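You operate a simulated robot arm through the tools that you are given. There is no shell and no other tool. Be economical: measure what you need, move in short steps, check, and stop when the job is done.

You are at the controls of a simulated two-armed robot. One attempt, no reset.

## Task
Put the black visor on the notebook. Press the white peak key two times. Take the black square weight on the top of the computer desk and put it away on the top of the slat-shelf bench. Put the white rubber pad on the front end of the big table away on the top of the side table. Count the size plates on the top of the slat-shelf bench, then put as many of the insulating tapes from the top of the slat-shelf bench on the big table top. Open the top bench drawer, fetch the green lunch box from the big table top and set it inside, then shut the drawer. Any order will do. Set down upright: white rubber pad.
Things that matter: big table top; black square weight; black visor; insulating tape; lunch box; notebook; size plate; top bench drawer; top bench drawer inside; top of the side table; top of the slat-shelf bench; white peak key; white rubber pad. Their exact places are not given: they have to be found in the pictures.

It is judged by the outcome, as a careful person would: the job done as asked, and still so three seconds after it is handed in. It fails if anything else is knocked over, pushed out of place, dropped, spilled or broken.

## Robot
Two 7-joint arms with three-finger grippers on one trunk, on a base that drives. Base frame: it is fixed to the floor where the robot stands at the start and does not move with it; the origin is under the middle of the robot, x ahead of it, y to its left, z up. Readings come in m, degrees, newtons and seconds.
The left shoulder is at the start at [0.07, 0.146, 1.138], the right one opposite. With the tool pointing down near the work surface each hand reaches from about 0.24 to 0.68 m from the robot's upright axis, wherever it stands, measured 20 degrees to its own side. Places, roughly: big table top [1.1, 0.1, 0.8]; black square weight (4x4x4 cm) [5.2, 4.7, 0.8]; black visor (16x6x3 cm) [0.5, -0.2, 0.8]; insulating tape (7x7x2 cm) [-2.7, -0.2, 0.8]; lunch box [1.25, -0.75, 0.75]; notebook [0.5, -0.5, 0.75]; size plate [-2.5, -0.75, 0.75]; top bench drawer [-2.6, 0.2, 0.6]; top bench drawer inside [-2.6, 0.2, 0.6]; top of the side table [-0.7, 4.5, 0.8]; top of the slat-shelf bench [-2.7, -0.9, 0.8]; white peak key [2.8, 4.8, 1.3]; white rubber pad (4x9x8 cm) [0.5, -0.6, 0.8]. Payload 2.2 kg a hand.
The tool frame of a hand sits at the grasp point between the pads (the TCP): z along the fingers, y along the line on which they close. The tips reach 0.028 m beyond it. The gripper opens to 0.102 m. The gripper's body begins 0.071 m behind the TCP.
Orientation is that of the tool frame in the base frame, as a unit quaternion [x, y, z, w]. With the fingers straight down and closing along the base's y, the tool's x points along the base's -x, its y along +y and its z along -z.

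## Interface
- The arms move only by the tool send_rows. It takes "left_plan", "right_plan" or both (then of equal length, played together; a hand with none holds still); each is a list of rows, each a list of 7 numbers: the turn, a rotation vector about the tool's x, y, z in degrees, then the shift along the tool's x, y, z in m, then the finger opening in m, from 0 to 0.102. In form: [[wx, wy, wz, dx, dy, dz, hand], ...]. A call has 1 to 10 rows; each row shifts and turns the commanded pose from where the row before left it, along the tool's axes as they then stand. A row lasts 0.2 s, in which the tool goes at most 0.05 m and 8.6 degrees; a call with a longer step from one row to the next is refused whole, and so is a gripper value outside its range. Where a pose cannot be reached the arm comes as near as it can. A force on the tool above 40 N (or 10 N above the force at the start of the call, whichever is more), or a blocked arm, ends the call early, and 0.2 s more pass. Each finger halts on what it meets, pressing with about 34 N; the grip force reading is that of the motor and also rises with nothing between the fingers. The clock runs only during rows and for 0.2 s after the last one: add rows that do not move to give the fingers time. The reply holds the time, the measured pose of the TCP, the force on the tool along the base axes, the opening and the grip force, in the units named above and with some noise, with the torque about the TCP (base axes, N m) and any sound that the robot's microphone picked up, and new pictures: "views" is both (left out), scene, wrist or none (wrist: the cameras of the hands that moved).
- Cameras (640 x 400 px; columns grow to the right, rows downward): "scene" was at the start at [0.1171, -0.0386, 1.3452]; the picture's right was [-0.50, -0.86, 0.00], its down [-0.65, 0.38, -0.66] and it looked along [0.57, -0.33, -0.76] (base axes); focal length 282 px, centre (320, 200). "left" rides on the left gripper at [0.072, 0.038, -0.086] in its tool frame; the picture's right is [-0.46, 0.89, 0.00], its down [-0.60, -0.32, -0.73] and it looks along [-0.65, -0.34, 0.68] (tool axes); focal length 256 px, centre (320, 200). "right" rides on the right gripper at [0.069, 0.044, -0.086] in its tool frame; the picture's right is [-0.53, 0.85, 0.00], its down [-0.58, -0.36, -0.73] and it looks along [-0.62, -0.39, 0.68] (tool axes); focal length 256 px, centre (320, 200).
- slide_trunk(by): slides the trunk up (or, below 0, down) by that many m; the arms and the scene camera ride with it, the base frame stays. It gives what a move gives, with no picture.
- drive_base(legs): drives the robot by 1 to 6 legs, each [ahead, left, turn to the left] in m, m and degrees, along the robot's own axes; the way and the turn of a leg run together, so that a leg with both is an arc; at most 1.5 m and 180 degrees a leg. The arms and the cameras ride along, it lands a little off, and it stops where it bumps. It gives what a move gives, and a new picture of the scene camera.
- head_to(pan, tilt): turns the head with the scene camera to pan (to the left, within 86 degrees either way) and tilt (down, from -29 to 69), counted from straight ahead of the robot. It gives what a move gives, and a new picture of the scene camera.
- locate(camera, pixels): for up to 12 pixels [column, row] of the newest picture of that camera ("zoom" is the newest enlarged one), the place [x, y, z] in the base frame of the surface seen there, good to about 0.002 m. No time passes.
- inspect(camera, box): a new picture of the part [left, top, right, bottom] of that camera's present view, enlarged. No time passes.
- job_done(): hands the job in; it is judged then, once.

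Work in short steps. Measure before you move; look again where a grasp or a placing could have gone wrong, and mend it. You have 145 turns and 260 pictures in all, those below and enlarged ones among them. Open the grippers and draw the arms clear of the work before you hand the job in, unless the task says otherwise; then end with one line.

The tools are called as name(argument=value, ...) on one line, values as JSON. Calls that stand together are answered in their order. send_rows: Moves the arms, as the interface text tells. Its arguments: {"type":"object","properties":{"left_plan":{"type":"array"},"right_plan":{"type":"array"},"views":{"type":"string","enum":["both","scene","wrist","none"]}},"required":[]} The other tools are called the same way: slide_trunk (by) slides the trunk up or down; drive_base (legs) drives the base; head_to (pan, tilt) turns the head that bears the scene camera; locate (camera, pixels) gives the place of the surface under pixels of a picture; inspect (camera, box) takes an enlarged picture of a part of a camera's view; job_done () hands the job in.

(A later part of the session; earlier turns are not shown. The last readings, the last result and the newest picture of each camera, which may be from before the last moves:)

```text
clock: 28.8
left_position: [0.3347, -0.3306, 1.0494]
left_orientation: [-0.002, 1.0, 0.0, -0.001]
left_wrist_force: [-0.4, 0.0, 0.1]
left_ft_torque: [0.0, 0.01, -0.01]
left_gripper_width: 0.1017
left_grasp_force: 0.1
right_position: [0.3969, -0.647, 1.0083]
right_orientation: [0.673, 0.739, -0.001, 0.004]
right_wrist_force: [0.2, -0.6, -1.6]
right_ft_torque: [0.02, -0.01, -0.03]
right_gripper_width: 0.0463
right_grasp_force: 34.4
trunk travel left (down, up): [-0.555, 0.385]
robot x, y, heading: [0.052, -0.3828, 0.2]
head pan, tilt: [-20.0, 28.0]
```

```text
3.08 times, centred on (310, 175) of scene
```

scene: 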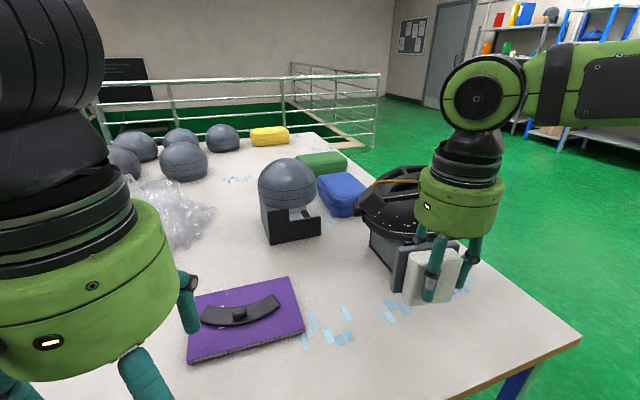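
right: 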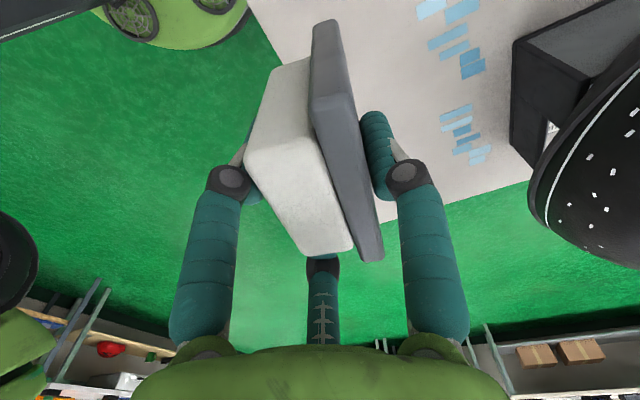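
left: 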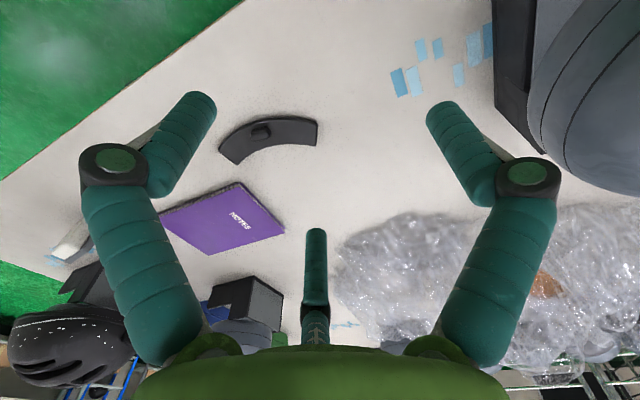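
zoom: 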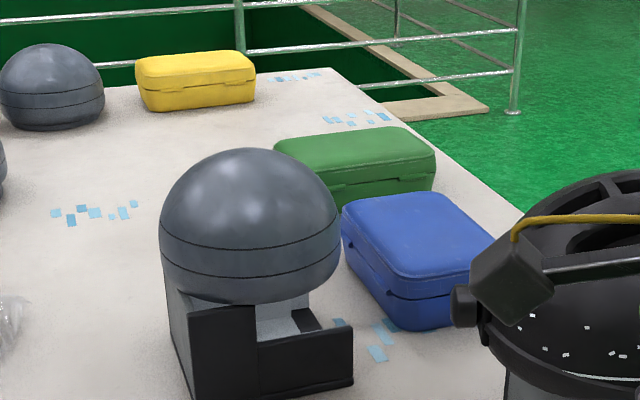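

The table's right end is at y=-0.983 and the green box is near (1.29,-0.81), top z 0.853. I'll drive around to the right end of the table, stopping short facing it.

drive_base(legs=[[-0.25, 0, 0], [0, -1.22, 0], [1.45, 0, 0], [0, 0, 90]])

head_to(pan=0, tilt=45)

```text
clock: 47.0
left_position: [1.2205, -1.2863, 1.0482]
left_orientation: [0.716, -0.698, 0.0, 0.0]
left_wrist_force: [-0.4, -0.8, 0.2]
left_ft_torque: [0.0, -0.03, 0.01]
left_gripper_width: 0.102
left_grasp_force: 0.0
right_position: [1.5348, -1.2183, 1.0074]
right_orientation: [-0.056, 0.998, 0.003, 0.004]
right_wrist_force: [-0.3, 0.4, -2.0]
right_ft_torque: [0.02, 0.02, 0.0]
right_gripper_width: 0.045
right_grasp_force: 33.5
trunk travel left (down, up): [-0.555, 0.385]
robot x, y, heading: [1.2741, -1.5704, 91.6]
head pan, tilt: [-20.0, 28.0]
```

scene: 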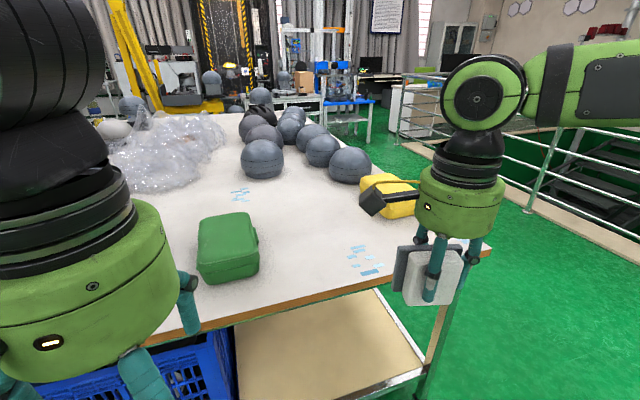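

```text
clock: 47.8
left_position: [1.2191, -1.2839, 1.0491]
left_orientation: [0.716, -0.698, 0.0, 0.0]
left_wrist_force: [0.1, 0.9, 0.3]
left_ft_torque: [0.0, -0.01, -0.01]
left_gripper_width: 0.1021
left_grasp_force: 0.0
right_position: [1.5338, -1.217, 1.0075]
right_orientation: [-0.056, 0.998, 0.002, 0.004]
right_wrist_force: [0.5, -0.1, -2.1]
right_ft_torque: [-0.03, -0.02, 0.01]
right_gripper_width: 0.0452
right_grasp_force: 34.1
trunk travel left (down, up): [-0.555, 0.385]
robot x, y, heading: [1.2749, -1.5664, 91.3]
head pan, tilt: [0.0, 45.0]
```

scene: 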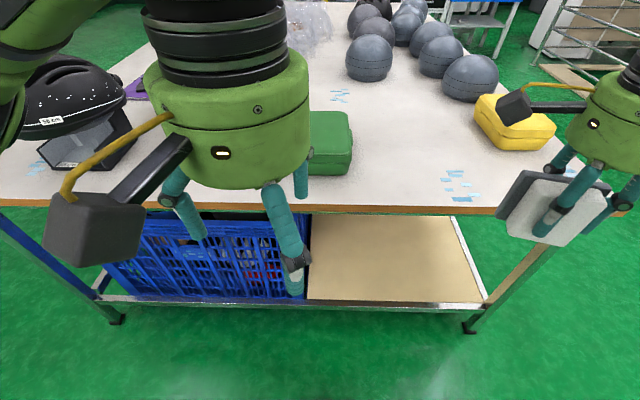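

I'll shift the left hand 0.1 m to the side to see the whole lunch box.

send_rows(left_plan=[[0, 0, 0, 0, 0.05, 0, 0.102], [0, 0, 0, 0, 0.05, 0, 0.102], [0, 0, 0, 0, 0.03, 0, 0.102]], views="scene")

inspect(camera="scene", box=[200, 80, 400, 220])

```text
clock: 48.6
left_position: [1.0888, -1.2894, 1.0482]
left_orientation: [0.715, -0.699, 0.0, 0.0]
left_wrist_force: [0.2, -0.5, -0.3]
left_ft_torque: [0.0, -0.03, 0.02]
left_gripper_width: 0.1023
left_grasp_force: 0.0
right_position: [1.5325, -1.2185, 1.0091]
right_orientation: [-0.056, 0.998, 0.003, 0.004]
right_wrist_force: [-0.2, -0.2, -0.9]
right_ft_torque: [0.0, -0.02, -0.01]
right_gripper_width: 0.0452
right_grasp_force: 33.9
trunk travel left (down, up): [-0.555, 0.385]
robot x, y, heading: [1.2736, -1.5672, 91.5]
head pan, tilt: [0.0, 45.0]
```

scene: 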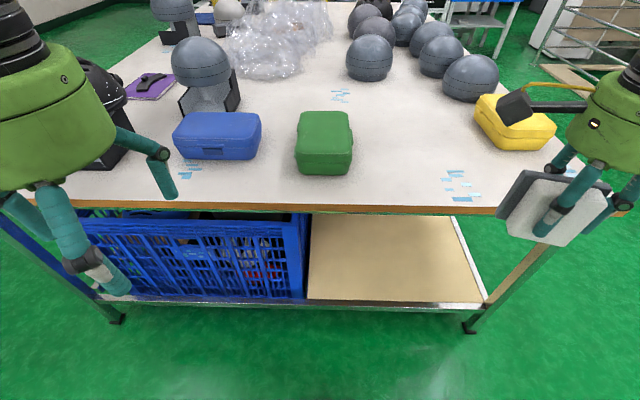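

```text
2.86 times, centred on (300, 150) of scene
```

zoom: 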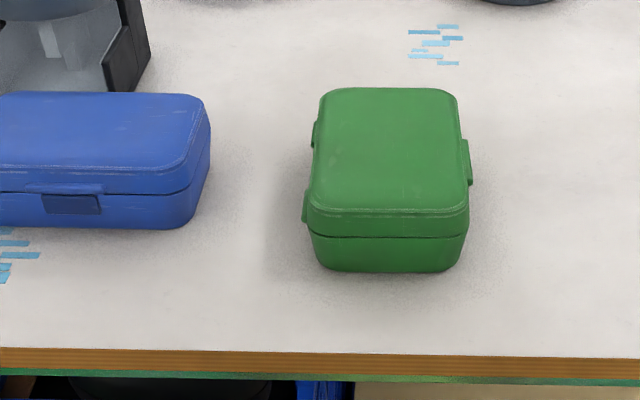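

locate(camera="zoom", pixels=[[325, 95], [452, 95], [312, 200], [465, 200], [388, 92], [388, 205], [388, 270], [312, 155], [468, 160], [318, 260], [460, 260], [390, 150]])

```text
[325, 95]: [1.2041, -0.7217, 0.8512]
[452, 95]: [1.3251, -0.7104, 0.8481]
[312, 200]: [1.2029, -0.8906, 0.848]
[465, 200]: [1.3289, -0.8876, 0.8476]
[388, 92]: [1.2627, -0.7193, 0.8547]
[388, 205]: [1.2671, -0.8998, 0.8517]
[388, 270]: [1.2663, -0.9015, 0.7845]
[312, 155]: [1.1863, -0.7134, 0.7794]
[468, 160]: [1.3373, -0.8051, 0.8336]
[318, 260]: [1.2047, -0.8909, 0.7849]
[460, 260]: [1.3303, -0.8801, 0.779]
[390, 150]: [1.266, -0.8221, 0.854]
```

The green box is 12.8×18×7.5 cm, too wide for one gripper, so I'll carry it later squeezed between both hands. First the pad: I'll drive back west past the table and look north toward the side table.

drive_base(legs=[[0, 1.5, 0], [0, 0.2, 0], [1.0, 0, 0]])

head_to(pan=0, tilt=15)

```text
clock: 62.2
left_position: [-0.6936, -0.3377, 1.0468]
left_orientation: [0.722, -0.692, 0.0, 0.0]
left_wrist_force: [0.3, -0.6, 0.6]
left_ft_torque: [0.02, 0.0, -0.01]
left_gripper_width: 0.1021
left_grasp_force: 0.1
right_position: [-0.2501, -0.2577, 1.0088]
right_orientation: [-0.065, 0.998, 0.002, 0.004]
right_wrist_force: [-0.5, -0.3, -1.9]
right_ft_torque: [-0.03, -0.01, -0.03]
right_gripper_width: 0.0447
right_grasp_force: 34.1
trunk travel left (down, up): [-0.555, 0.385]
robot x, y, heading: [-0.5037, -0.6135, 92.4]
head pan, tilt: [0.0, 45.0]
```

scene: 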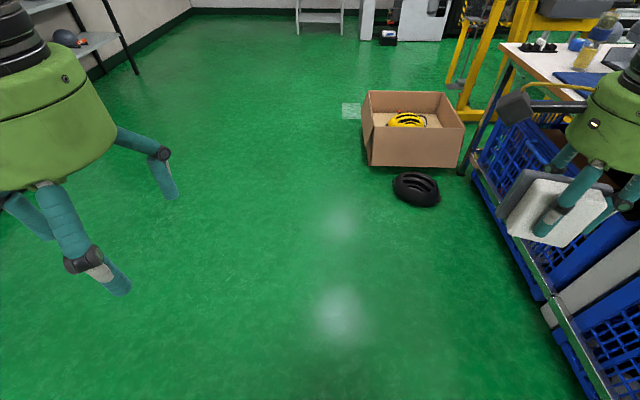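

```text
clock: 63.2
left_position: [-0.693, -0.3375, 1.0482]
left_orientation: [0.722, -0.691, 0.0, 0.0]
left_wrist_force: [-0.6, -0.9, -0.1]
left_ft_torque: [0.0, -0.04, 0.02]
left_gripper_width: 0.1022
left_grasp_force: 0.1
right_position: [-0.2497, -0.2579, 1.0089]
right_orientation: [-0.065, 0.998, 0.003, 0.004]
right_wrist_force: [0.2, -0.2, -1.9]
right_ft_torque: [0.01, 0.0, 0.02]
right_gripper_width: 0.0445
right_grasp_force: 33.4
trunk travel left (down, up): [-0.555, 0.385]
robot x, y, heading: [-0.5033, -0.6172, 92.4]
head pan, tilt: [0.0, 15.0]
```

scene: 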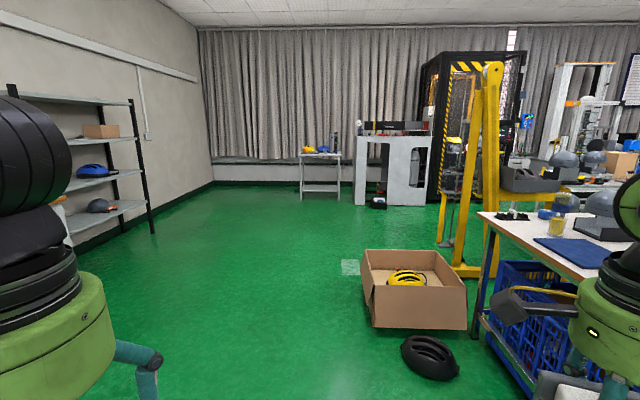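

The side table is at (320,158). Locating it and the floor obstacles (cardboard box, black helmet).

locate(camera="scene", pixels=[[322, 154], [302, 156], [338, 157], [305, 197], [336, 197], [362, 260], [372, 328], [402, 350], [380, 205], [355, 180], [310, 149], [152, 232]])

inspect(camera="scene", box=[270, 110, 470, 220])

```text
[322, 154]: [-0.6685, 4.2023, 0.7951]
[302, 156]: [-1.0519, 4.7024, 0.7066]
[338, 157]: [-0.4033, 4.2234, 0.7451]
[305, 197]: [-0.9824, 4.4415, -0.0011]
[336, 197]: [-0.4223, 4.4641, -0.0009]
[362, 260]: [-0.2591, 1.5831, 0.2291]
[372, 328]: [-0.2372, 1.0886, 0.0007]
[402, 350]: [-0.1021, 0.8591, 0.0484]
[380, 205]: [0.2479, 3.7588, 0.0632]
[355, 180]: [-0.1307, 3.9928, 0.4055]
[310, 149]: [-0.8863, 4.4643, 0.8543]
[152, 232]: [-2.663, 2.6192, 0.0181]
```

```text
3.20 times, centred on (370, 165) of scene
```

zoom: 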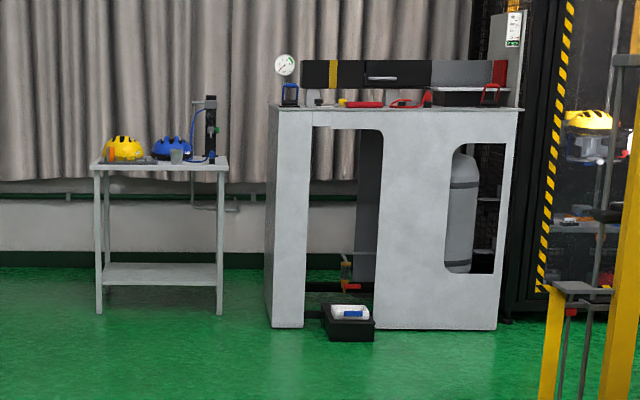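

Side table's front edge is y≈4.2, x from -1.0 to -0.4, top z≈0.79. Driving up to about (-0.75,3.35).

drive_base(legs=[[0, 0.28, -2.4], [1.5, 0, 0], [1.5, 0, 0], [0.95, 0, 0]])

head_to(pan=0, tilt=30)

```text
clock: 84.0
left_position: [-1.0221, 3.6584, 1.0475]
left_orientation: [0.716, -0.698, 0.0, 0.0]
left_wrist_force: [-0.3, -0.1, 0.5]
left_ft_torque: [0.0, -0.01, -0.01]
left_gripper_width: 0.1021
left_grasp_force: 0.1
right_position: [-0.5797, 3.7315, 1.0086]
right_orientation: [-0.057, 0.998, 0.003, 0.004]
right_wrist_force: [-0.4, -0.3, -1.4]
right_ft_torque: [-0.04, 0.0, 0.06]
right_gripper_width: 0.0444
right_grasp_force: 34.5
trunk travel left (down, up): [-0.555, 0.385]
robot x, y, heading: [-0.8373, 3.3778, 91.3]
head pan, tilt: [0.0, 15.0]
```

scene: 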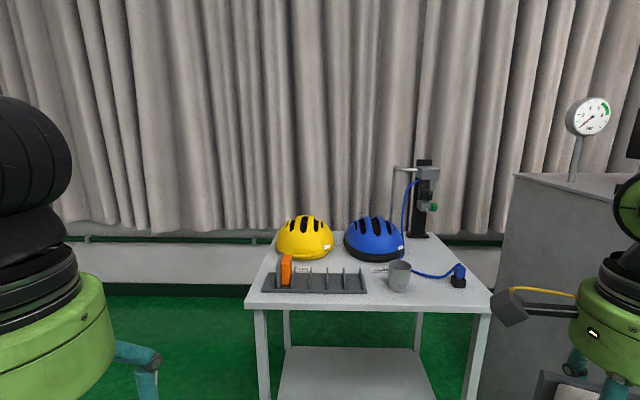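

```text
clock: 84.8
left_position: [-1.0249, 3.6588, 1.0483]
left_orientation: [0.717, -0.697, 0.001, 0.0]
left_wrist_force: [-0.4, -0.3, -0.1]
left_ft_torque: [-0.04, 0.01, 0.03]
left_gripper_width: 0.1023
left_grasp_force: 0.0
right_position: [-0.5795, 3.7312, 1.0082]
right_orientation: [-0.057, 0.998, 0.003, 0.005]
right_wrist_force: [-0.1, 0.4, -1.8]
right_ft_torque: [0.0, -0.02, 0.0]
right_gripper_width: 0.0444
right_grasp_force: 34.1
trunk travel left (down, up): [-0.555, 0.385]
robot x, y, heading: [-0.8396, 3.3791, 91.5]
head pan, tilt: [0.0, 30.0]
```

scene: 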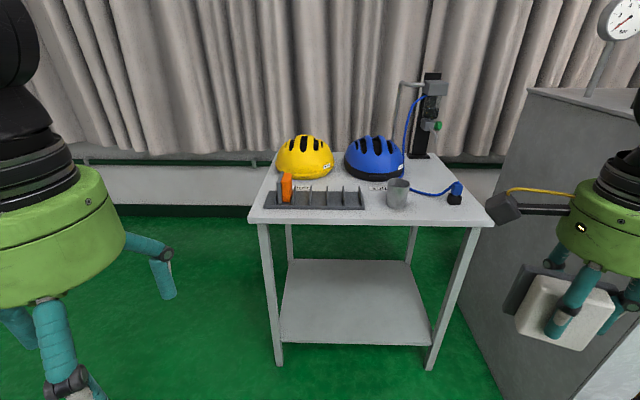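

The table holds a rack, two helmets, a cup, a hose and a plug. I'll measure the free spots along its front edge.

locate(camera="scene", pixels=[[250, 222], [490, 225], [370, 222], [360, 206], [390, 206], [410, 204], [447, 203], [463, 205], [428, 190], [425, 210], [440, 165], [262, 175]])

inspect(camera="scene", box=[230, 120, 510, 240])

```text
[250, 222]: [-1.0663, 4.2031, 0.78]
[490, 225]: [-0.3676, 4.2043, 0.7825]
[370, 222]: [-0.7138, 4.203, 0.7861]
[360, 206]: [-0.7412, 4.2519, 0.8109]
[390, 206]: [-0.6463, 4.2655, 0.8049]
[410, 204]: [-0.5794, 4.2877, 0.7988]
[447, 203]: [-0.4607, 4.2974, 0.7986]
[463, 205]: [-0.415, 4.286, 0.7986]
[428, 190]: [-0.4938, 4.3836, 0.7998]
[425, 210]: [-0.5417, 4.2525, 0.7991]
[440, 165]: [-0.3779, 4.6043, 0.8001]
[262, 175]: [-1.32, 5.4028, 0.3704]
```

```text
2.29 times, centred on (370, 180) of scene
```

zoom: 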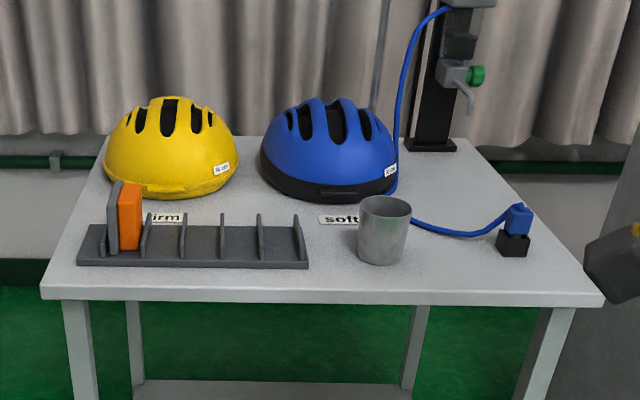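

The free spot is between the cup (right side x≈-0.585) and the plug (x≈-0.46), near (-0.52,4.262). I'll drive 0.43 m ahead and 0.07 m right with the pad held high.

drive_base(legs=[[0.43, -0.06, -1.5]])

```text
clock: 87.4
left_position: [-0.9679, 4.0791, 1.0485]
left_orientation: [0.71, -0.704, 0.0, 0.0]
left_wrist_force: [0.8, 0.3, 0.8]
left_ft_torque: [0.05, -0.01, -0.01]
left_gripper_width: 0.1022
left_grasp_force: 0.1
right_position: [-0.5203, 4.1444, 1.0082]
right_orientation: [-0.048, 0.999, 0.003, 0.004]
right_wrist_force: [0.0, 0.3, -0.9]
right_ft_torque: [0.03, 0.02, 0.02]
right_gripper_width: 0.0446
right_grasp_force: 33.9
trunk travel left (down, up): [-0.555, 0.385]
robot x, y, heading: [-0.7895, 3.8005, 90.5]
head pan, tilt: [0.0, 30.0]
```

scene: 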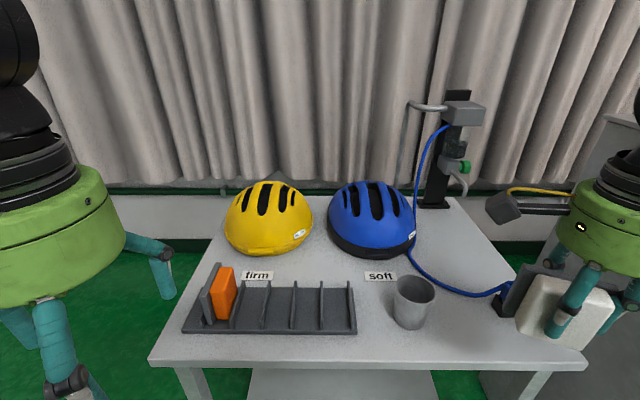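

Hand is at x=-0.520 as wanted. Moving 0.118 m ahead and down to z≈0.88, then checking with the right camera.

head_to(pan=-25, tilt=40)

send_rows(right_plan=[[0, 0, 0, -0.0038, 0.039, 0, 0.025], [0, 0, 0, -0.0038, 0.039, 0, 0.025], [0, 0, 0, -0.0038, 0.039, 0, 0.025], [0, 0, 0, 0, 0, 0.045, 0.025], [0, 0, 0, 0, 0, 0.045, 0.025], [0, 0, 0, 0, 0, 0.038, 0.025], [0, 0, 0, 0, 0, 0, 0.025]], views="both")

```text
clock: 88.2
left_position: [-0.9685, 4.0806, 1.0481]
left_orientation: [0.71, -0.705, 0.0, -0.001]
left_wrist_force: [-0.1, -0.4, 0.3]
left_ft_torque: [0.0, 0.0, -0.02]
left_gripper_width: 0.1018
left_grasp_force: 0.0
right_position: [-0.5216, 4.1442, 1.0084]
right_orientation: [-0.048, 0.999, 0.003, 0.004]
right_wrist_force: [-0.1, 0.3, -1.3]
right_ft_torque: [-0.05, -0.01, -0.01]
right_gripper_width: 0.0447
right_grasp_force: 34.6
trunk travel left (down, up): [-0.555, 0.385]
robot x, y, heading: [-0.7868, 3.7933, 90.4]
head pan, tilt: [-25.0, 40.0]
```

scene: 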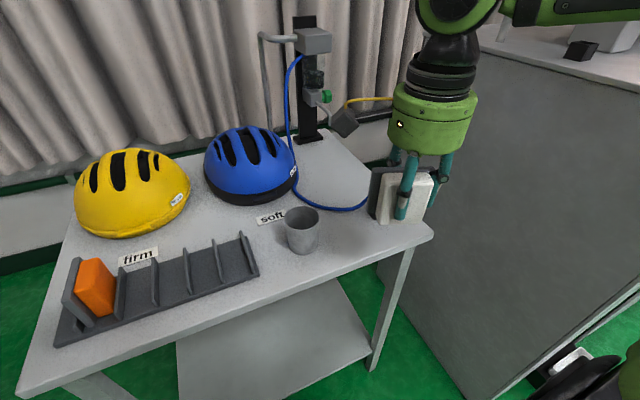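

```text
clock: 89.8
left_position: [-0.9675, 4.0787, 1.0478]
left_orientation: [0.71, -0.704, -0.001, -0.001]
left_wrist_force: [0.6, -0.6, 0.3]
left_ft_torque: [0.01, 0.02, -0.02]
left_gripper_width: 0.102
left_grasp_force: 0.1
right_position: [-0.5216, 4.2626, 0.8809]
right_orientation: [-0.047, 0.999, 0.003, 0.005]
right_wrist_force: [-0.3, 0.4, -2.4]
right_ft_torque: [-0.03, -0.02, 0.04]
right_gripper_width: 0.0446
right_grasp_force: 34.5
trunk travel left (down, up): [-0.555, 0.385]
robot x, y, heading: [-0.7885, 3.7991, 90.8]
head pan, tilt: [-25.0, 40.0]
```

scene: 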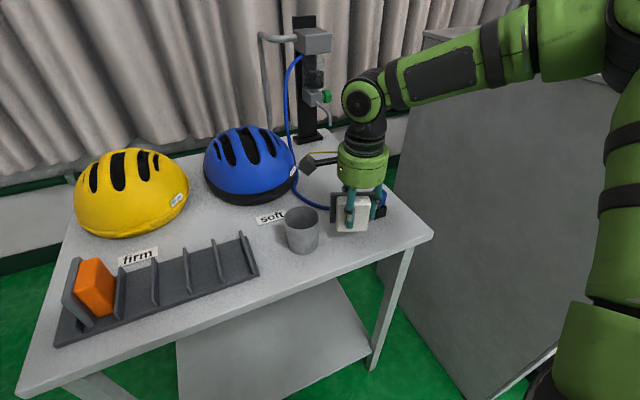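
right: 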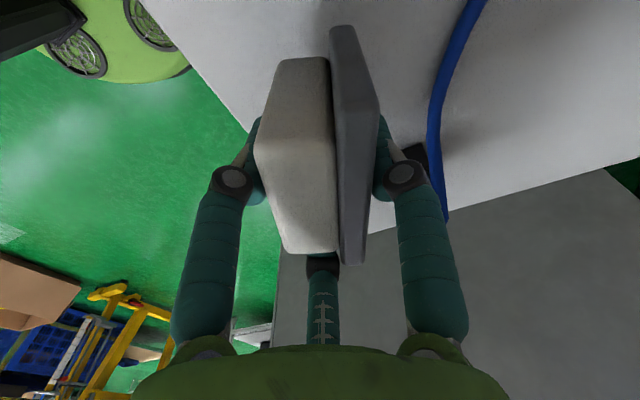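

Clear of cup, hose and plug. Lowering to z≈0.851 and checking contact force before releasing.

send_rows(right_plan=[[0, 0, 0, 0, 0, 0.02, 0.025], [0, 0, 0, 0, 0, 0.01, 0.025], [0, 0, 0, 0, 0, 0, 0.025]], views="scene")

inspect(camera="scene", box=[280, 160, 440, 260])

```text
clock: 90.7
left_position: [-0.968, 4.079, 1.0474]
left_orientation: [0.71, -0.704, 0.001, 0.0]
left_wrist_force: [1.2, -0.6, 0.6]
left_ft_torque: [0.0, -0.03, -0.02]
left_gripper_width: 0.1022
left_grasp_force: 0.0
right_position: [-0.5215, 4.263, 0.8529]
right_orientation: [-0.048, 0.999, 0.002, 0.005]
right_wrist_force: [1.5, -0.1, -1.7]
right_ft_torque: [-0.03, -0.03, -0.03]
right_gripper_width: 0.0448
right_grasp_force: 34.0
trunk travel left (down, up): [-0.555, 0.385]
robot x, y, heading: [-0.791, 3.7985, 90.4]
head pan, tilt: [-25.0, 40.0]
```

scene: 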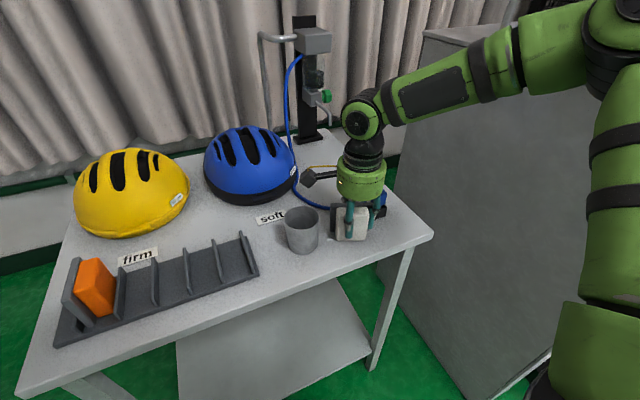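

```text
4.00 times, centred on (360, 210) of scene
```

zoom: 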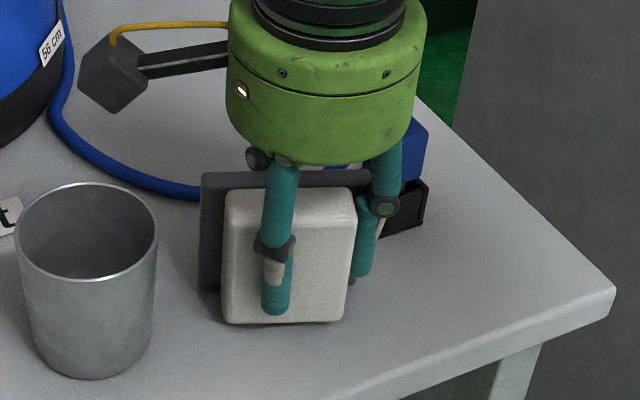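

The pad is just above the surface. I'll check the plug's position against the opening finger.

locate(camera="zoom", pixels=[[385, 235], [420, 222], [395, 205], [360, 270], [372, 230], [225, 318], [345, 318], [210, 285]])

```text
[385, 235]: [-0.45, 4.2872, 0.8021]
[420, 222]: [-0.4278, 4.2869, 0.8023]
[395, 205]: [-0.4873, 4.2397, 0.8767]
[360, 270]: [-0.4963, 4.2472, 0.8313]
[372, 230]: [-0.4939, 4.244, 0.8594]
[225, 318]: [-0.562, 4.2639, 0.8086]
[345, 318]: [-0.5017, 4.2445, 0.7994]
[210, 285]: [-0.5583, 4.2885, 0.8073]
```

The finger opens away from the plug (y≥4.287). Lowering 3 mm and releasing.

send_rows(right_plan=[[0, 0, 0, 0, 0, 0.003, 0.025], [0, 0, 0, 0, 0, 0, 0.045], [0, 0, 0, 0, 0, 0, 0.06], [0, 0, 0, 0, 0, 0, 0.08], [0, 0, 0, 0, 0, 0, 0.1], [0, 0, 0, 0, 0, 0, 0.1]], views="both")

```text
clock: 92.0
left_position: [-0.9677, 4.0802, 1.0479]
left_orientation: [0.71, -0.704, 0.001, 0.0]
left_wrist_force: [-0.1, 0.0, 0.3]
left_ft_torque: [-0.02, -0.02, 0.01]
left_gripper_width: 0.102
left_grasp_force: 0.0
right_position: [-0.5215, 4.2631, 0.8499]
right_orientation: [-0.047, 0.999, 0.004, 0.004]
right_wrist_force: [0.7, -0.2, -0.8]
right_ft_torque: [0.01, -0.02, -0.03]
right_gripper_width: 0.1001
right_grasp_force: 0.0
trunk travel left (down, up): [-0.555, 0.385]
robot x, y, heading: [-0.7852, 3.8002, 90.6]
head pan, tilt: [-25.0, 40.0]
```

scene: 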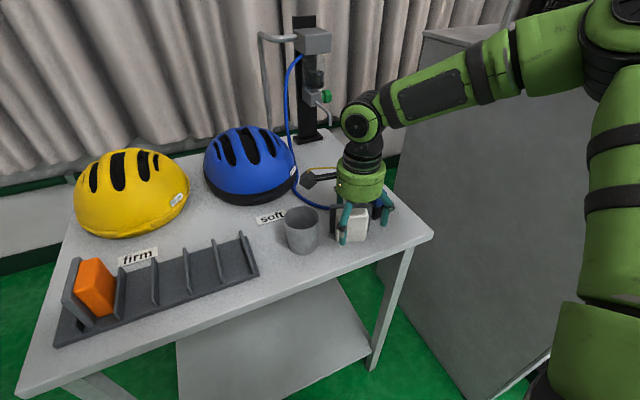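
right: 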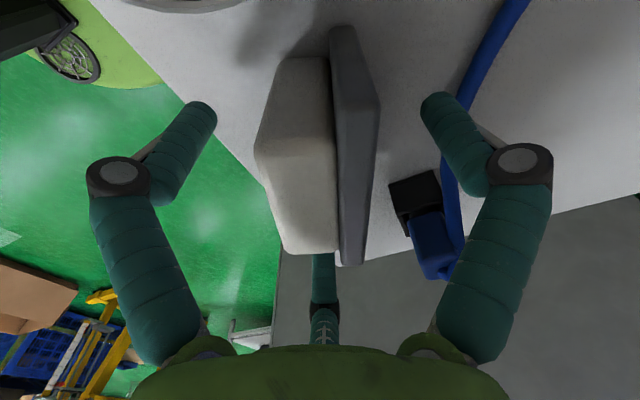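

The pad stands free. The +y finger is near the hose, so I'll narrow to 0.078 before lifting straight up, then draw back.

send_rows(right_plan=[[0, 0, 0, 0, 0, 0, 0.085], [0, 0, 0, 0, 0, -0.03, 0.078], [0, 0, 0, 0, 0, -0.045, 0.078], [0, 0, 0, 0, 0, -0.045, 0.078], [0, 0, 0, 0, 0, -0.04, 0.1], [0, 0, 0, 0, -0.045, 0, 0.1], [0, 0, 0, 0, -0.045, 0, 0.1], [0, 0, 0, 0, -0.045, 0, 0.1]], views="scene")

inspect(camera="scene", box=[240, 120, 440, 260])

```text
clock: 93.8
left_position: [-0.9659, 4.0788, 1.0477]
left_orientation: [0.71, -0.704, -0.001, -0.001]
left_wrist_force: [0.2, -0.8, -0.3]
left_ft_torque: [0.05, 0.04, 0.0]
left_gripper_width: 0.1017
left_grasp_force: 0.1
right_position: [-0.5082, 4.1248, 1.0066]
right_orientation: [-0.049, 0.999, 0.004, 0.004]
right_wrist_force: [0.7, -0.9, 0.2]
right_ft_torque: [0.04, 0.02, -0.02]
right_gripper_width: 0.1001
right_grasp_force: 0.0
trunk travel left (down, up): [-0.555, 0.385]
robot x, y, heading: [-0.784, 3.7987, 90.4]
head pan, tilt: [-25.0, 40.0]
```

scene: 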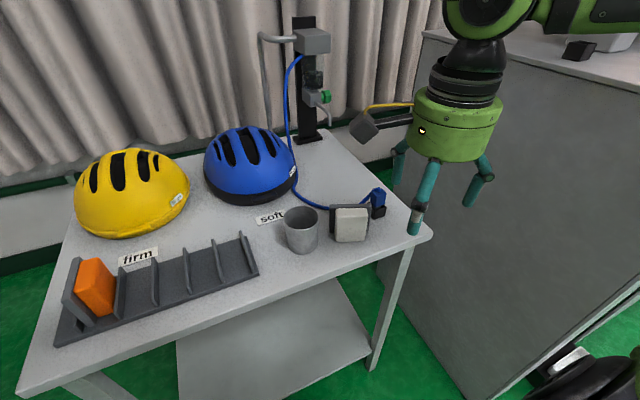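

```text
2.86 times, centred on (340, 190) of scene
```

zoom: 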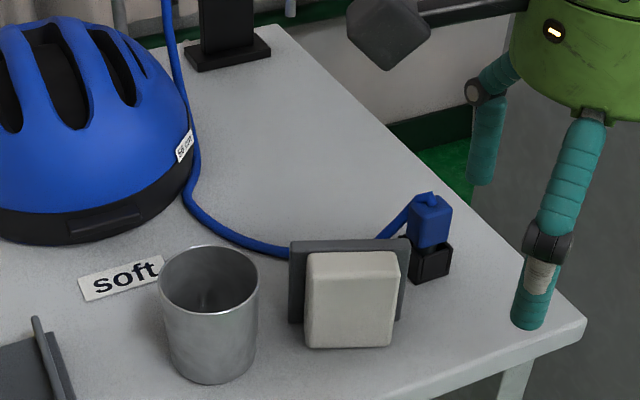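

The pad is upright on the side table. Next the key and weight to the east: backing off and turning right to look.

drive_base(legs=[[-0.9, 0.1, 0], [0, 0, -90]])

head_to(pan=10, tilt=12)

```text
clock: 102.5
left_position: [-0.5899, 3.0719, 1.0477]
left_orientation: [0.01, 1.0, 0.0, -0.001]
left_wrist_force: [-0.2, 0.5, -0.8]
left_ft_torque: [0.01, -0.01, 0.02]
left_gripper_width: 0.102
left_grasp_force: 0.1
right_position: [-0.5576, 2.6119, 1.0065]
right_orientation: [0.684, 0.73, -0.001, 0.005]
right_wrist_force: [-0.4, -0.1, 0.5]
right_ft_torque: [0.0, -0.01, -0.01]
right_gripper_width: 0.1
right_grasp_force: 0.0
trunk travel left (down, up): [-0.555, 0.385]
robot x, y, heading: [-0.8781, 2.8999, -1.1]
head pan, tilt: [-25.0, 40.0]
```

scene: 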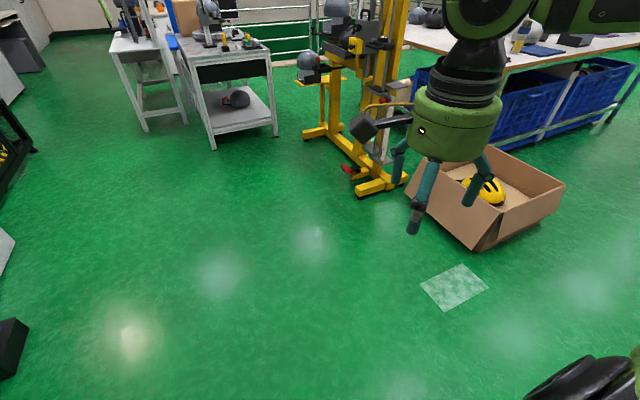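

```text
clock: 103.5
left_position: [-0.5902, 3.072, 1.0474]
left_orientation: [0.01, 1.0, 0.0, 0.0]
left_wrist_force: [-0.2, 0.0, 0.0]
left_ft_torque: [0.01, 0.0, 0.03]
left_gripper_width: 0.1023
left_grasp_force: 0.1
right_position: [-0.5574, 2.6109, 1.0055]
right_orientation: [0.683, 0.73, -0.001, 0.005]
right_wrist_force: [0.0, -0.9, 0.9]
right_ft_torque: [-0.03, 0.0, 0.02]
right_gripper_width: 0.0998
right_grasp_force: 0.0
trunk travel left (down, up): [-0.555, 0.385]
robot x, y, heading: [-0.8807, 2.9013, -1.4]
head pan, tilt: [10.0, 12.0]
```

scene: 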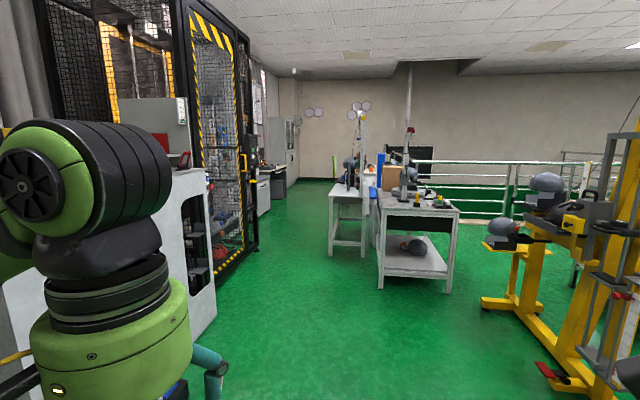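

There's a corridor between the cage on the left and the tables ahead. Measuring it.

locate(camera="scene", pixels=[[255, 250], [210, 330], [330, 250], [383, 285], [362, 258], [448, 293], [265, 215], [300, 180], [335, 180], [260, 165], [275, 200], [290, 130]])

inspect(camera="scene", box=[180, 80, 480, 300])

```text
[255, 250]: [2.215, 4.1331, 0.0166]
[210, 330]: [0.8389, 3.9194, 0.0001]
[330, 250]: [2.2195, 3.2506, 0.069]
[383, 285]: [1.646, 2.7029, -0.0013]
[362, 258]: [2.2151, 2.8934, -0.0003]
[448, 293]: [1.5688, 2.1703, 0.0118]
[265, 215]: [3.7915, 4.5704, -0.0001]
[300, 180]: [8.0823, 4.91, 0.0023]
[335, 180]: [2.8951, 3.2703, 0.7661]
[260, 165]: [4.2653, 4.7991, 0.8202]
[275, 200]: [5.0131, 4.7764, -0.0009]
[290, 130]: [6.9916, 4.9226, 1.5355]
```

```text
1.82 times, centred on (330, 190) of scene
```

zoom: 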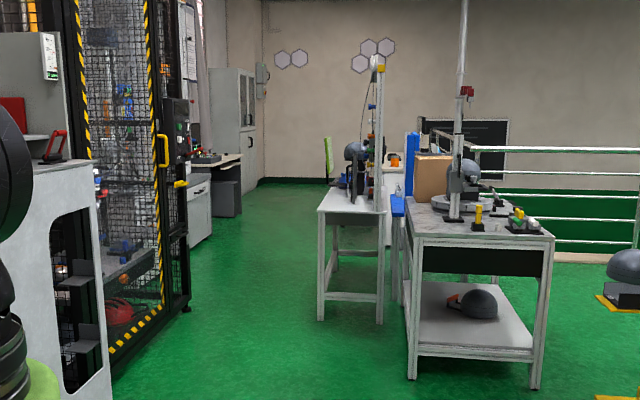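

The passage is about 0.88 m wide (y 3.25–4.13), so I want to know how far my elbows stick out. Looking left and right.

head_to(pan=75, tilt=35)

head_to(pan=-75, tilt=35)

```text
clock: 104.8
left_position: [-0.5894, 3.0729, 1.0475]
left_orientation: [0.011, 1.0, 0.0, 0.0]
left_wrist_force: [-0.1, 0.1, 0.5]
left_ft_torque: [0.01, -0.03, -0.01]
left_gripper_width: 0.1022
left_grasp_force: 0.0
right_position: [-0.5571, 2.6111, 1.0064]
right_orientation: [0.684, 0.73, -0.001, 0.004]
right_wrist_force: [1.1, -1.2, 0.0]
right_ft_torque: [-0.01, 0.01, 0.03]
right_gripper_width: 0.0999
right_grasp_force: 0.1
trunk travel left (down, up): [-0.555, 0.385]
robot x, y, heading: [-0.8809, 2.9007, -1.4]
head pan, tilt: [75.0, 35.0]
```

scene: 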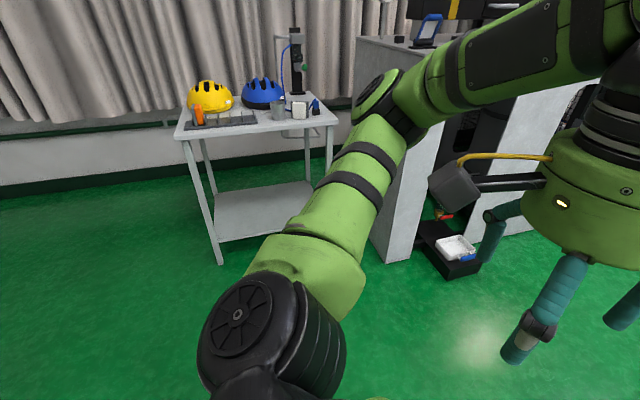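

```text
clock: 107.2
left_position: [-0.5899, 3.0719, 1.049]
left_orientation: [0.011, 1.0, 0.0, 0.0]
left_wrist_force: [-0.1, -0.1, 0.0]
left_ft_torque: [0.0, 0.02, 0.0]
left_gripper_width: 0.1021
left_grasp_force: 0.1
right_position: [-0.5563, 2.6123, 1.0067]
right_orientation: [0.684, 0.73, -0.001, 0.006]
right_wrist_force: [-0.3, 0.2, -0.4]
right_ft_torque: [0.0, 0.01, -0.02]
right_gripper_width: 0.0998
right_grasp_force: 0.1
trunk travel left (down, up): [-0.555, 0.385]
robot x, y, heading: [-0.8745, 2.9002, -0.9]
head pan, tilt: [-75.0, 35.0]
```

scene: 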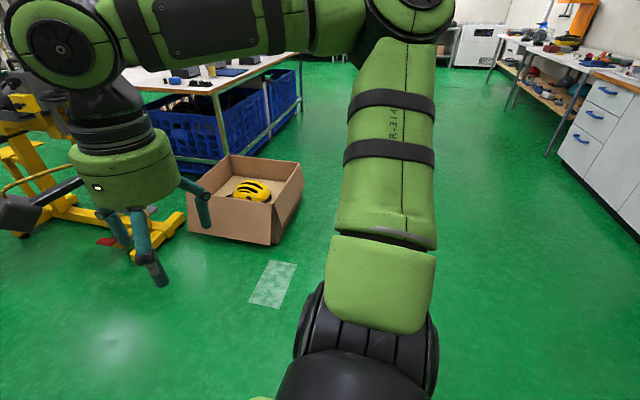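

locate(camera="scene", pixels=[[405, 40], [430, 15], [395, 120], [380, 60], [240, 30], [590, 130], [600, 60], [560, 75], [520, 45]])

```text
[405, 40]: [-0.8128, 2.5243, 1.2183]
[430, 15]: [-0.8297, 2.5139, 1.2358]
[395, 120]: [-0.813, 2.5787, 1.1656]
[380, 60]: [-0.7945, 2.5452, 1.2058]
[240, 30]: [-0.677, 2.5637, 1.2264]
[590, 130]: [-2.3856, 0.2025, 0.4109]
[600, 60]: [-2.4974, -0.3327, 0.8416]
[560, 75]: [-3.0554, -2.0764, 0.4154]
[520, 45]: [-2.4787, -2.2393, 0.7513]
```

Elbows stick out about 0.4–0.45 m to each side at z≈1.2. The cage ends at x≈2.2 where the narrow table begins, so I'll take a diagonal through it. First leg goes to about (1.4,3.45), tucking the right hand in a little.

send_rows(right_plan=[[0, 0, 0, 0.04, 0, 0, 0.1], [0, 0, 0, 0.04, 0, 0, 0.1], [0, 0, 0, 0.04, 0, 0, 0.1]], views="none")

head_to(pan=5, tilt=25)

drive_base(legs=[[1.1, 0.3, 1.2], [1.15, 0.23, 0]])

```text
clock: 108.0
left_position: [-0.5894, 3.0732, 1.0471]
left_orientation: [0.011, 1.0, 0.0, -0.001]
left_wrist_force: [0.7, 0.0, -1.0]
left_ft_torque: [-0.04, 0.03, -0.01]
left_gripper_width: 0.1023
left_grasp_force: 0.2
right_position: [-0.5655, 2.737, 1.0056]
right_orientation: [0.683, 0.73, -0.003, 0.005]
right_wrist_force: [0.1, -0.2, 0.2]
right_ft_torque: [-0.01, -0.03, 0.0]
right_gripper_width: 0.1
right_grasp_force: 0.0
trunk travel left (down, up): [-0.555, 0.385]
robot x, y, heading: [-0.8801, 2.8993, -1.0]
head pan, tilt: [-75.0, 35.0]
```

```text
clock: 109.5
left_position: [-0.5892, 3.0728, 1.0478]
left_orientation: [0.011, 1.0, -0.001, 0.0]
left_wrist_force: [0.1, 0.4, -0.3]
left_ft_torque: [0.0, 0.0, 0.04]
left_gripper_width: 0.1022
left_grasp_force: 0.2
right_position: [-0.5661, 2.7357, 1.0076]
right_orientation: [0.683, 0.731, 0.0, 0.005]
right_wrist_force: [-0.2, -0.6, -0.6]
right_ft_torque: [0.03, -0.02, -0.03]
right_gripper_width: 0.0999
right_grasp_force: 0.2
trunk travel left (down, up): [-0.555, 0.385]
robot x, y, heading: [-0.8821, 2.8992, -1.3]
head pan, tilt: [5.0, 25.0]
```

scene: 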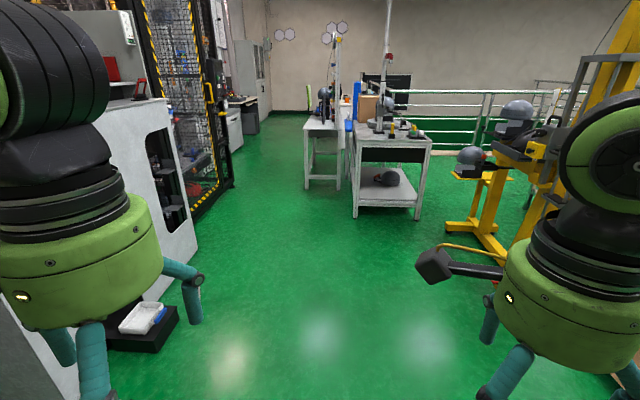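

```text
clock: 120.9
left_position: [1.6365, 3.6509, 1.0485]
left_orientation: [-0.004, 1.0, 0.0, 0.0]
left_wrist_force: [0.0, 0.0, -0.3]
left_ft_torque: [-0.01, 0.0, 0.01]
left_gripper_width: 0.1021
left_grasp_force: 0.0
right_position: [1.67, 3.3146, 1.0062]
right_orientation: [0.672, 0.74, 0.0, 0.005]
right_wrist_force: [-0.5, -0.4, 0.4]
right_ft_torque: [0.02, -0.01, 0.0]
right_gripper_width: 0.1001
right_grasp_force: 0.0
trunk travel left (down, up): [-0.555, 0.385]
robot x, y, heading: [1.3578, 3.4674, 0.6]
head pan, tilt: [5.0, 25.0]
```

scene: 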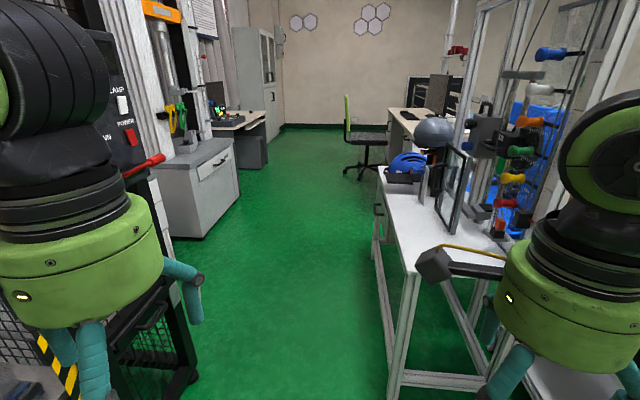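

A red handle sticks out of the cage panel at (150,165). I'll measure it and the surrounding clearances.

locate(camera="scene", pixels=[[162, 158], [130, 135], [197, 380], [205, 237], [240, 195], [390, 390], [385, 190], [440, 215], [460, 160], [187, 148], [205, 60], [265, 160]])

inspect(camera="scene", box=[90, 0, 290, 190])

```text
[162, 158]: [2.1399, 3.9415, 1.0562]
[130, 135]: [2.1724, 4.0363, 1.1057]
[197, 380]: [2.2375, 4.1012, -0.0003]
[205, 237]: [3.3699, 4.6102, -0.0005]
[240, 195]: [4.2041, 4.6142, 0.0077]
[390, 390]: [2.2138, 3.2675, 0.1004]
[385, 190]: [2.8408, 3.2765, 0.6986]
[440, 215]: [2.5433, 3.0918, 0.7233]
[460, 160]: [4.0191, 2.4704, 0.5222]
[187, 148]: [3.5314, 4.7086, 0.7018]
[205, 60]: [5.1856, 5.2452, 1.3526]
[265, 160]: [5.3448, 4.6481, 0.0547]
```

```text
2.11 times, centred on (190, 95) of scene
```

zoom: 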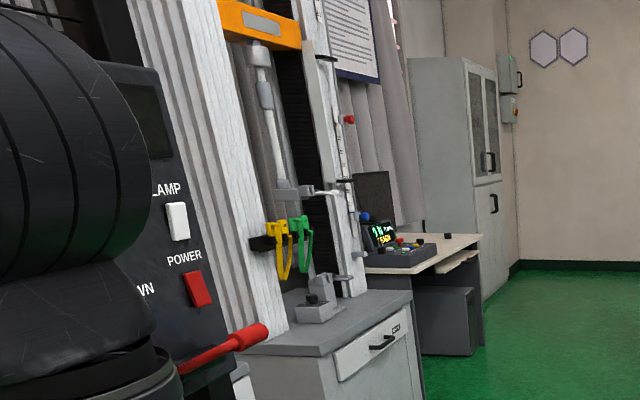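

The handle tip is at (2.14,3.94,1.06) and the table edge at y≈3.27. The robot is narrower front to back, so I'll turn to face north, pull the hands in, and slip through sideways.

drive_base(legs=[[0, -0.07, 0], [0, 0, 89.4]])

send_rows(left_plan=[[0, 0, 0, 0.035, 0, 0, 0.102], [0, 0, 0, 0.03, 0, 0, 0.102], [0, 0, 0, 0, 0, 0, 0.102]], right_plan=[[0, 0, 0, 0, -0.04, 0, 0.1], [0, 0, 0, 0, -0.04, 0, 0.1], [0, 0, 0, 0, -0.01, 0, 0.1]], views="none")

head_to(pan=-45, tilt=35)

```text
clock: 125.7
left_position: [1.1734, 3.6844, 1.048]
left_orientation: [0.71, -0.704, 0.0, -0.001]
left_wrist_force: [0.0, 0.0, 0.1]
left_ft_torque: [0.01, 0.05, -0.01]
left_gripper_width: 0.102
left_grasp_force: 0.1
right_position: [1.5102, 3.7161, 1.0067]
right_orientation: [-0.048, 0.999, 0.003, 0.004]
right_wrist_force: [-0.8, -1.5, 0.2]
right_ft_torque: [0.01, 0.01, -0.02]
right_gripper_width: 0.1003
right_grasp_force: 0.1
trunk travel left (down, up): [-0.555, 0.385]
robot x, y, heading: [1.3507, 3.4012, 90.2]
head pan, tilt: [5.0, 25.0]
```

scene: 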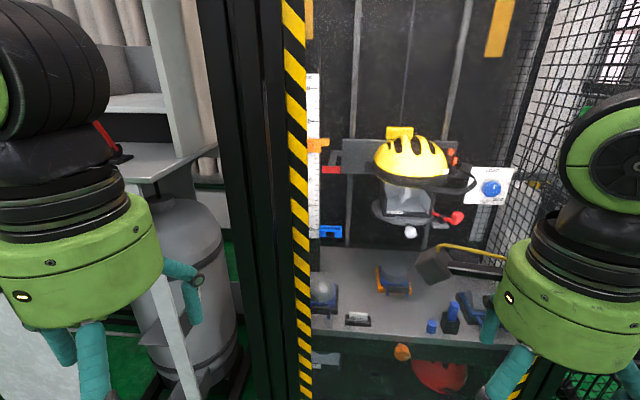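

```text
clock: 126.5
left_position: [1.1723, 3.6185, 1.048]
left_orientation: [0.71, -0.704, 0.001, 0.0]
left_wrist_force: [-0.2, 0.7, 0.1]
left_ft_torque: [-0.02, -0.02, 0.0]
left_gripper_width: 0.1018
left_grasp_force: 0.0
right_position: [1.5182, 3.6289, 1.0062]
right_orientation: [-0.047, 0.999, 0.002, 0.005]
right_wrist_force: [0.1, 0.5, 0.8]
right_ft_torque: [0.0, -0.01, 0.0]
right_gripper_width: 0.1002
right_grasp_force: 0.1
trunk travel left (down, up): [-0.555, 0.385]
robot x, y, heading: [1.3559, 3.4, 90.2]
head pan, tilt: [5.0, 25.0]
```

```text
clock: 127.7
left_position: [1.1717, 3.6184, 1.0472]
left_orientation: [0.71, -0.704, 0.0, -0.001]
left_wrist_force: [-0.2, 0.1, -1.0]
left_ft_torque: [0.05, -0.02, 0.01]
left_gripper_width: 0.1021
left_grasp_force: 0.0
right_position: [1.5182, 3.6286, 1.0061]
right_orientation: [-0.047, 0.999, 0.003, 0.004]
right_wrist_force: [0.0, 0.6, -0.5]
right_ft_torque: [-0.02, 0.03, -0.01]
right_gripper_width: 0.1002
right_grasp_force: 0.2
trunk travel left (down, up): [-0.555, 0.385]
robot x, y, heading: [1.3541, 3.3976, 90.5]
head pan, tilt: [-45.0, 35.0]
```

scene: 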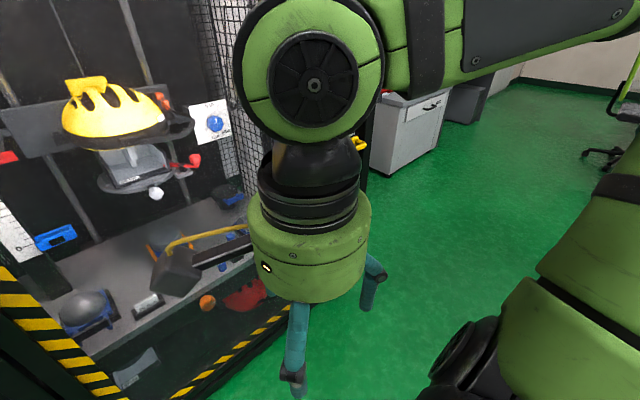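

Moving ahead to y≈3.57, sideways 1.2 m to the right through the gap, then ahead.

drive_base(legs=[[0.17, 0, -0.4], [0, -1.25, 0], [0.2, -0.2, 0]])

head_to(pan=0, tilt=5)

```text
clock: 136.5
left_position: [2.5942, 4.0034, 1.0479]
left_orientation: [0.719, -0.695, 0.0, 0.0]
left_wrist_force: [-1.0, -0.2, 0.2]
left_ft_torque: [-0.04, 0.0, 0.0]
left_gripper_width: 0.1021
left_grasp_force: 0.0
right_position: [2.9392, 4.0219, 1.0058]
right_orientation: [-0.061, 0.998, 0.003, 0.004]
right_wrist_force: [-0.7, 0.5, 0.4]
right_ft_torque: [0.02, 0.01, 0.01]
right_gripper_width: 0.0998
right_grasp_force: 0.1
trunk travel left (down, up): [-0.555, 0.385]
robot x, y, heading: [2.782, 3.7881, 91.8]
head pan, tilt: [-45.0, 35.0]
```

scene: 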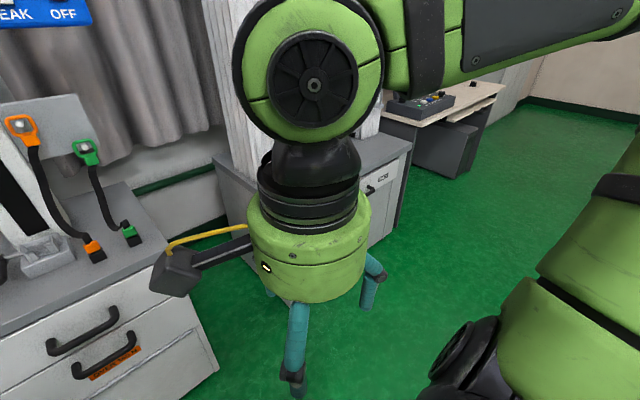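

```text
clock: 137.6
left_position: [2.5952, 4.0036, 1.0476]
left_orientation: [0.718, -0.696, 0.0, -0.001]
left_wrist_force: [-0.5, -0.2, -0.3]
left_ft_torque: [-0.01, 0.02, 0.02]
left_gripper_width: 0.1021
left_grasp_force: 0.0
right_position: [2.9377, 4.0207, 1.0064]
right_orientation: [-0.06, 0.998, 0.002, 0.005]
right_wrist_force: [-0.1, -0.2, -0.1]
right_ft_torque: [0.01, 0.0, -0.02]
right_gripper_width: 0.0999
right_grasp_force: 0.0
trunk travel left (down, up): [-0.555, 0.385]
robot x, y, heading: [2.7807, 3.7896, 91.7]
head pan, tilt: [0.0, 5.0]
```

scene: 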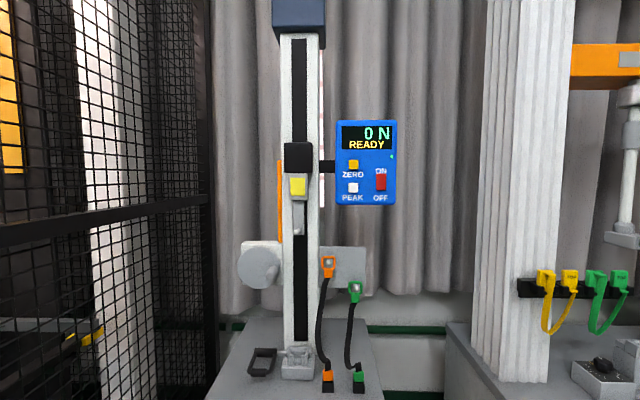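

The white PEAK key is on the blue meter at (352,188), with the display reading "0 N READY". Enlarging and locating.

inspect(camera="scene", box=[320, 110, 410, 215])

locate(camera="scene", pixels=[[352, 188], [345, 188], [353, 163], [381, 181], [366, 185], [338, 150], [395, 150], [300, 187], [330, 265], [355, 290], [370, 330], [318, 100]])

```text
3.81 times, centred on (365, 162) of scene
```

zoom: 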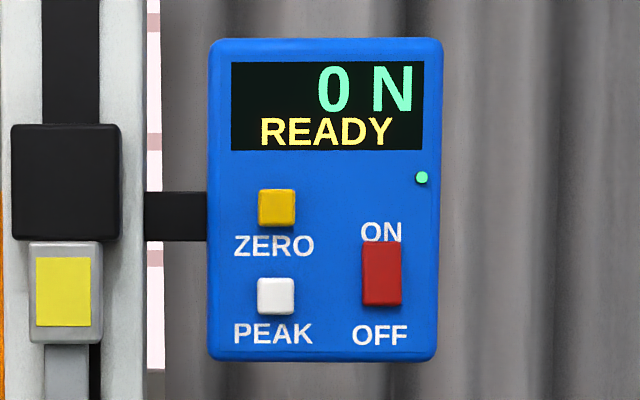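

```text
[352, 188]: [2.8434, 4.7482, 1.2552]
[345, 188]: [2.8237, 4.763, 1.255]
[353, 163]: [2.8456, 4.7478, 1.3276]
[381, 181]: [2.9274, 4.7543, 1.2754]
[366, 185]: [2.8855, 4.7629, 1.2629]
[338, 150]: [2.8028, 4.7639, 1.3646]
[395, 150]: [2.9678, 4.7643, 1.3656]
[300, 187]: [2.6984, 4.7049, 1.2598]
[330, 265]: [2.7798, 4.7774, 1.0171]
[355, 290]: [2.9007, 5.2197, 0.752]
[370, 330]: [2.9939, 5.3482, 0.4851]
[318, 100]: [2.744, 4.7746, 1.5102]
```

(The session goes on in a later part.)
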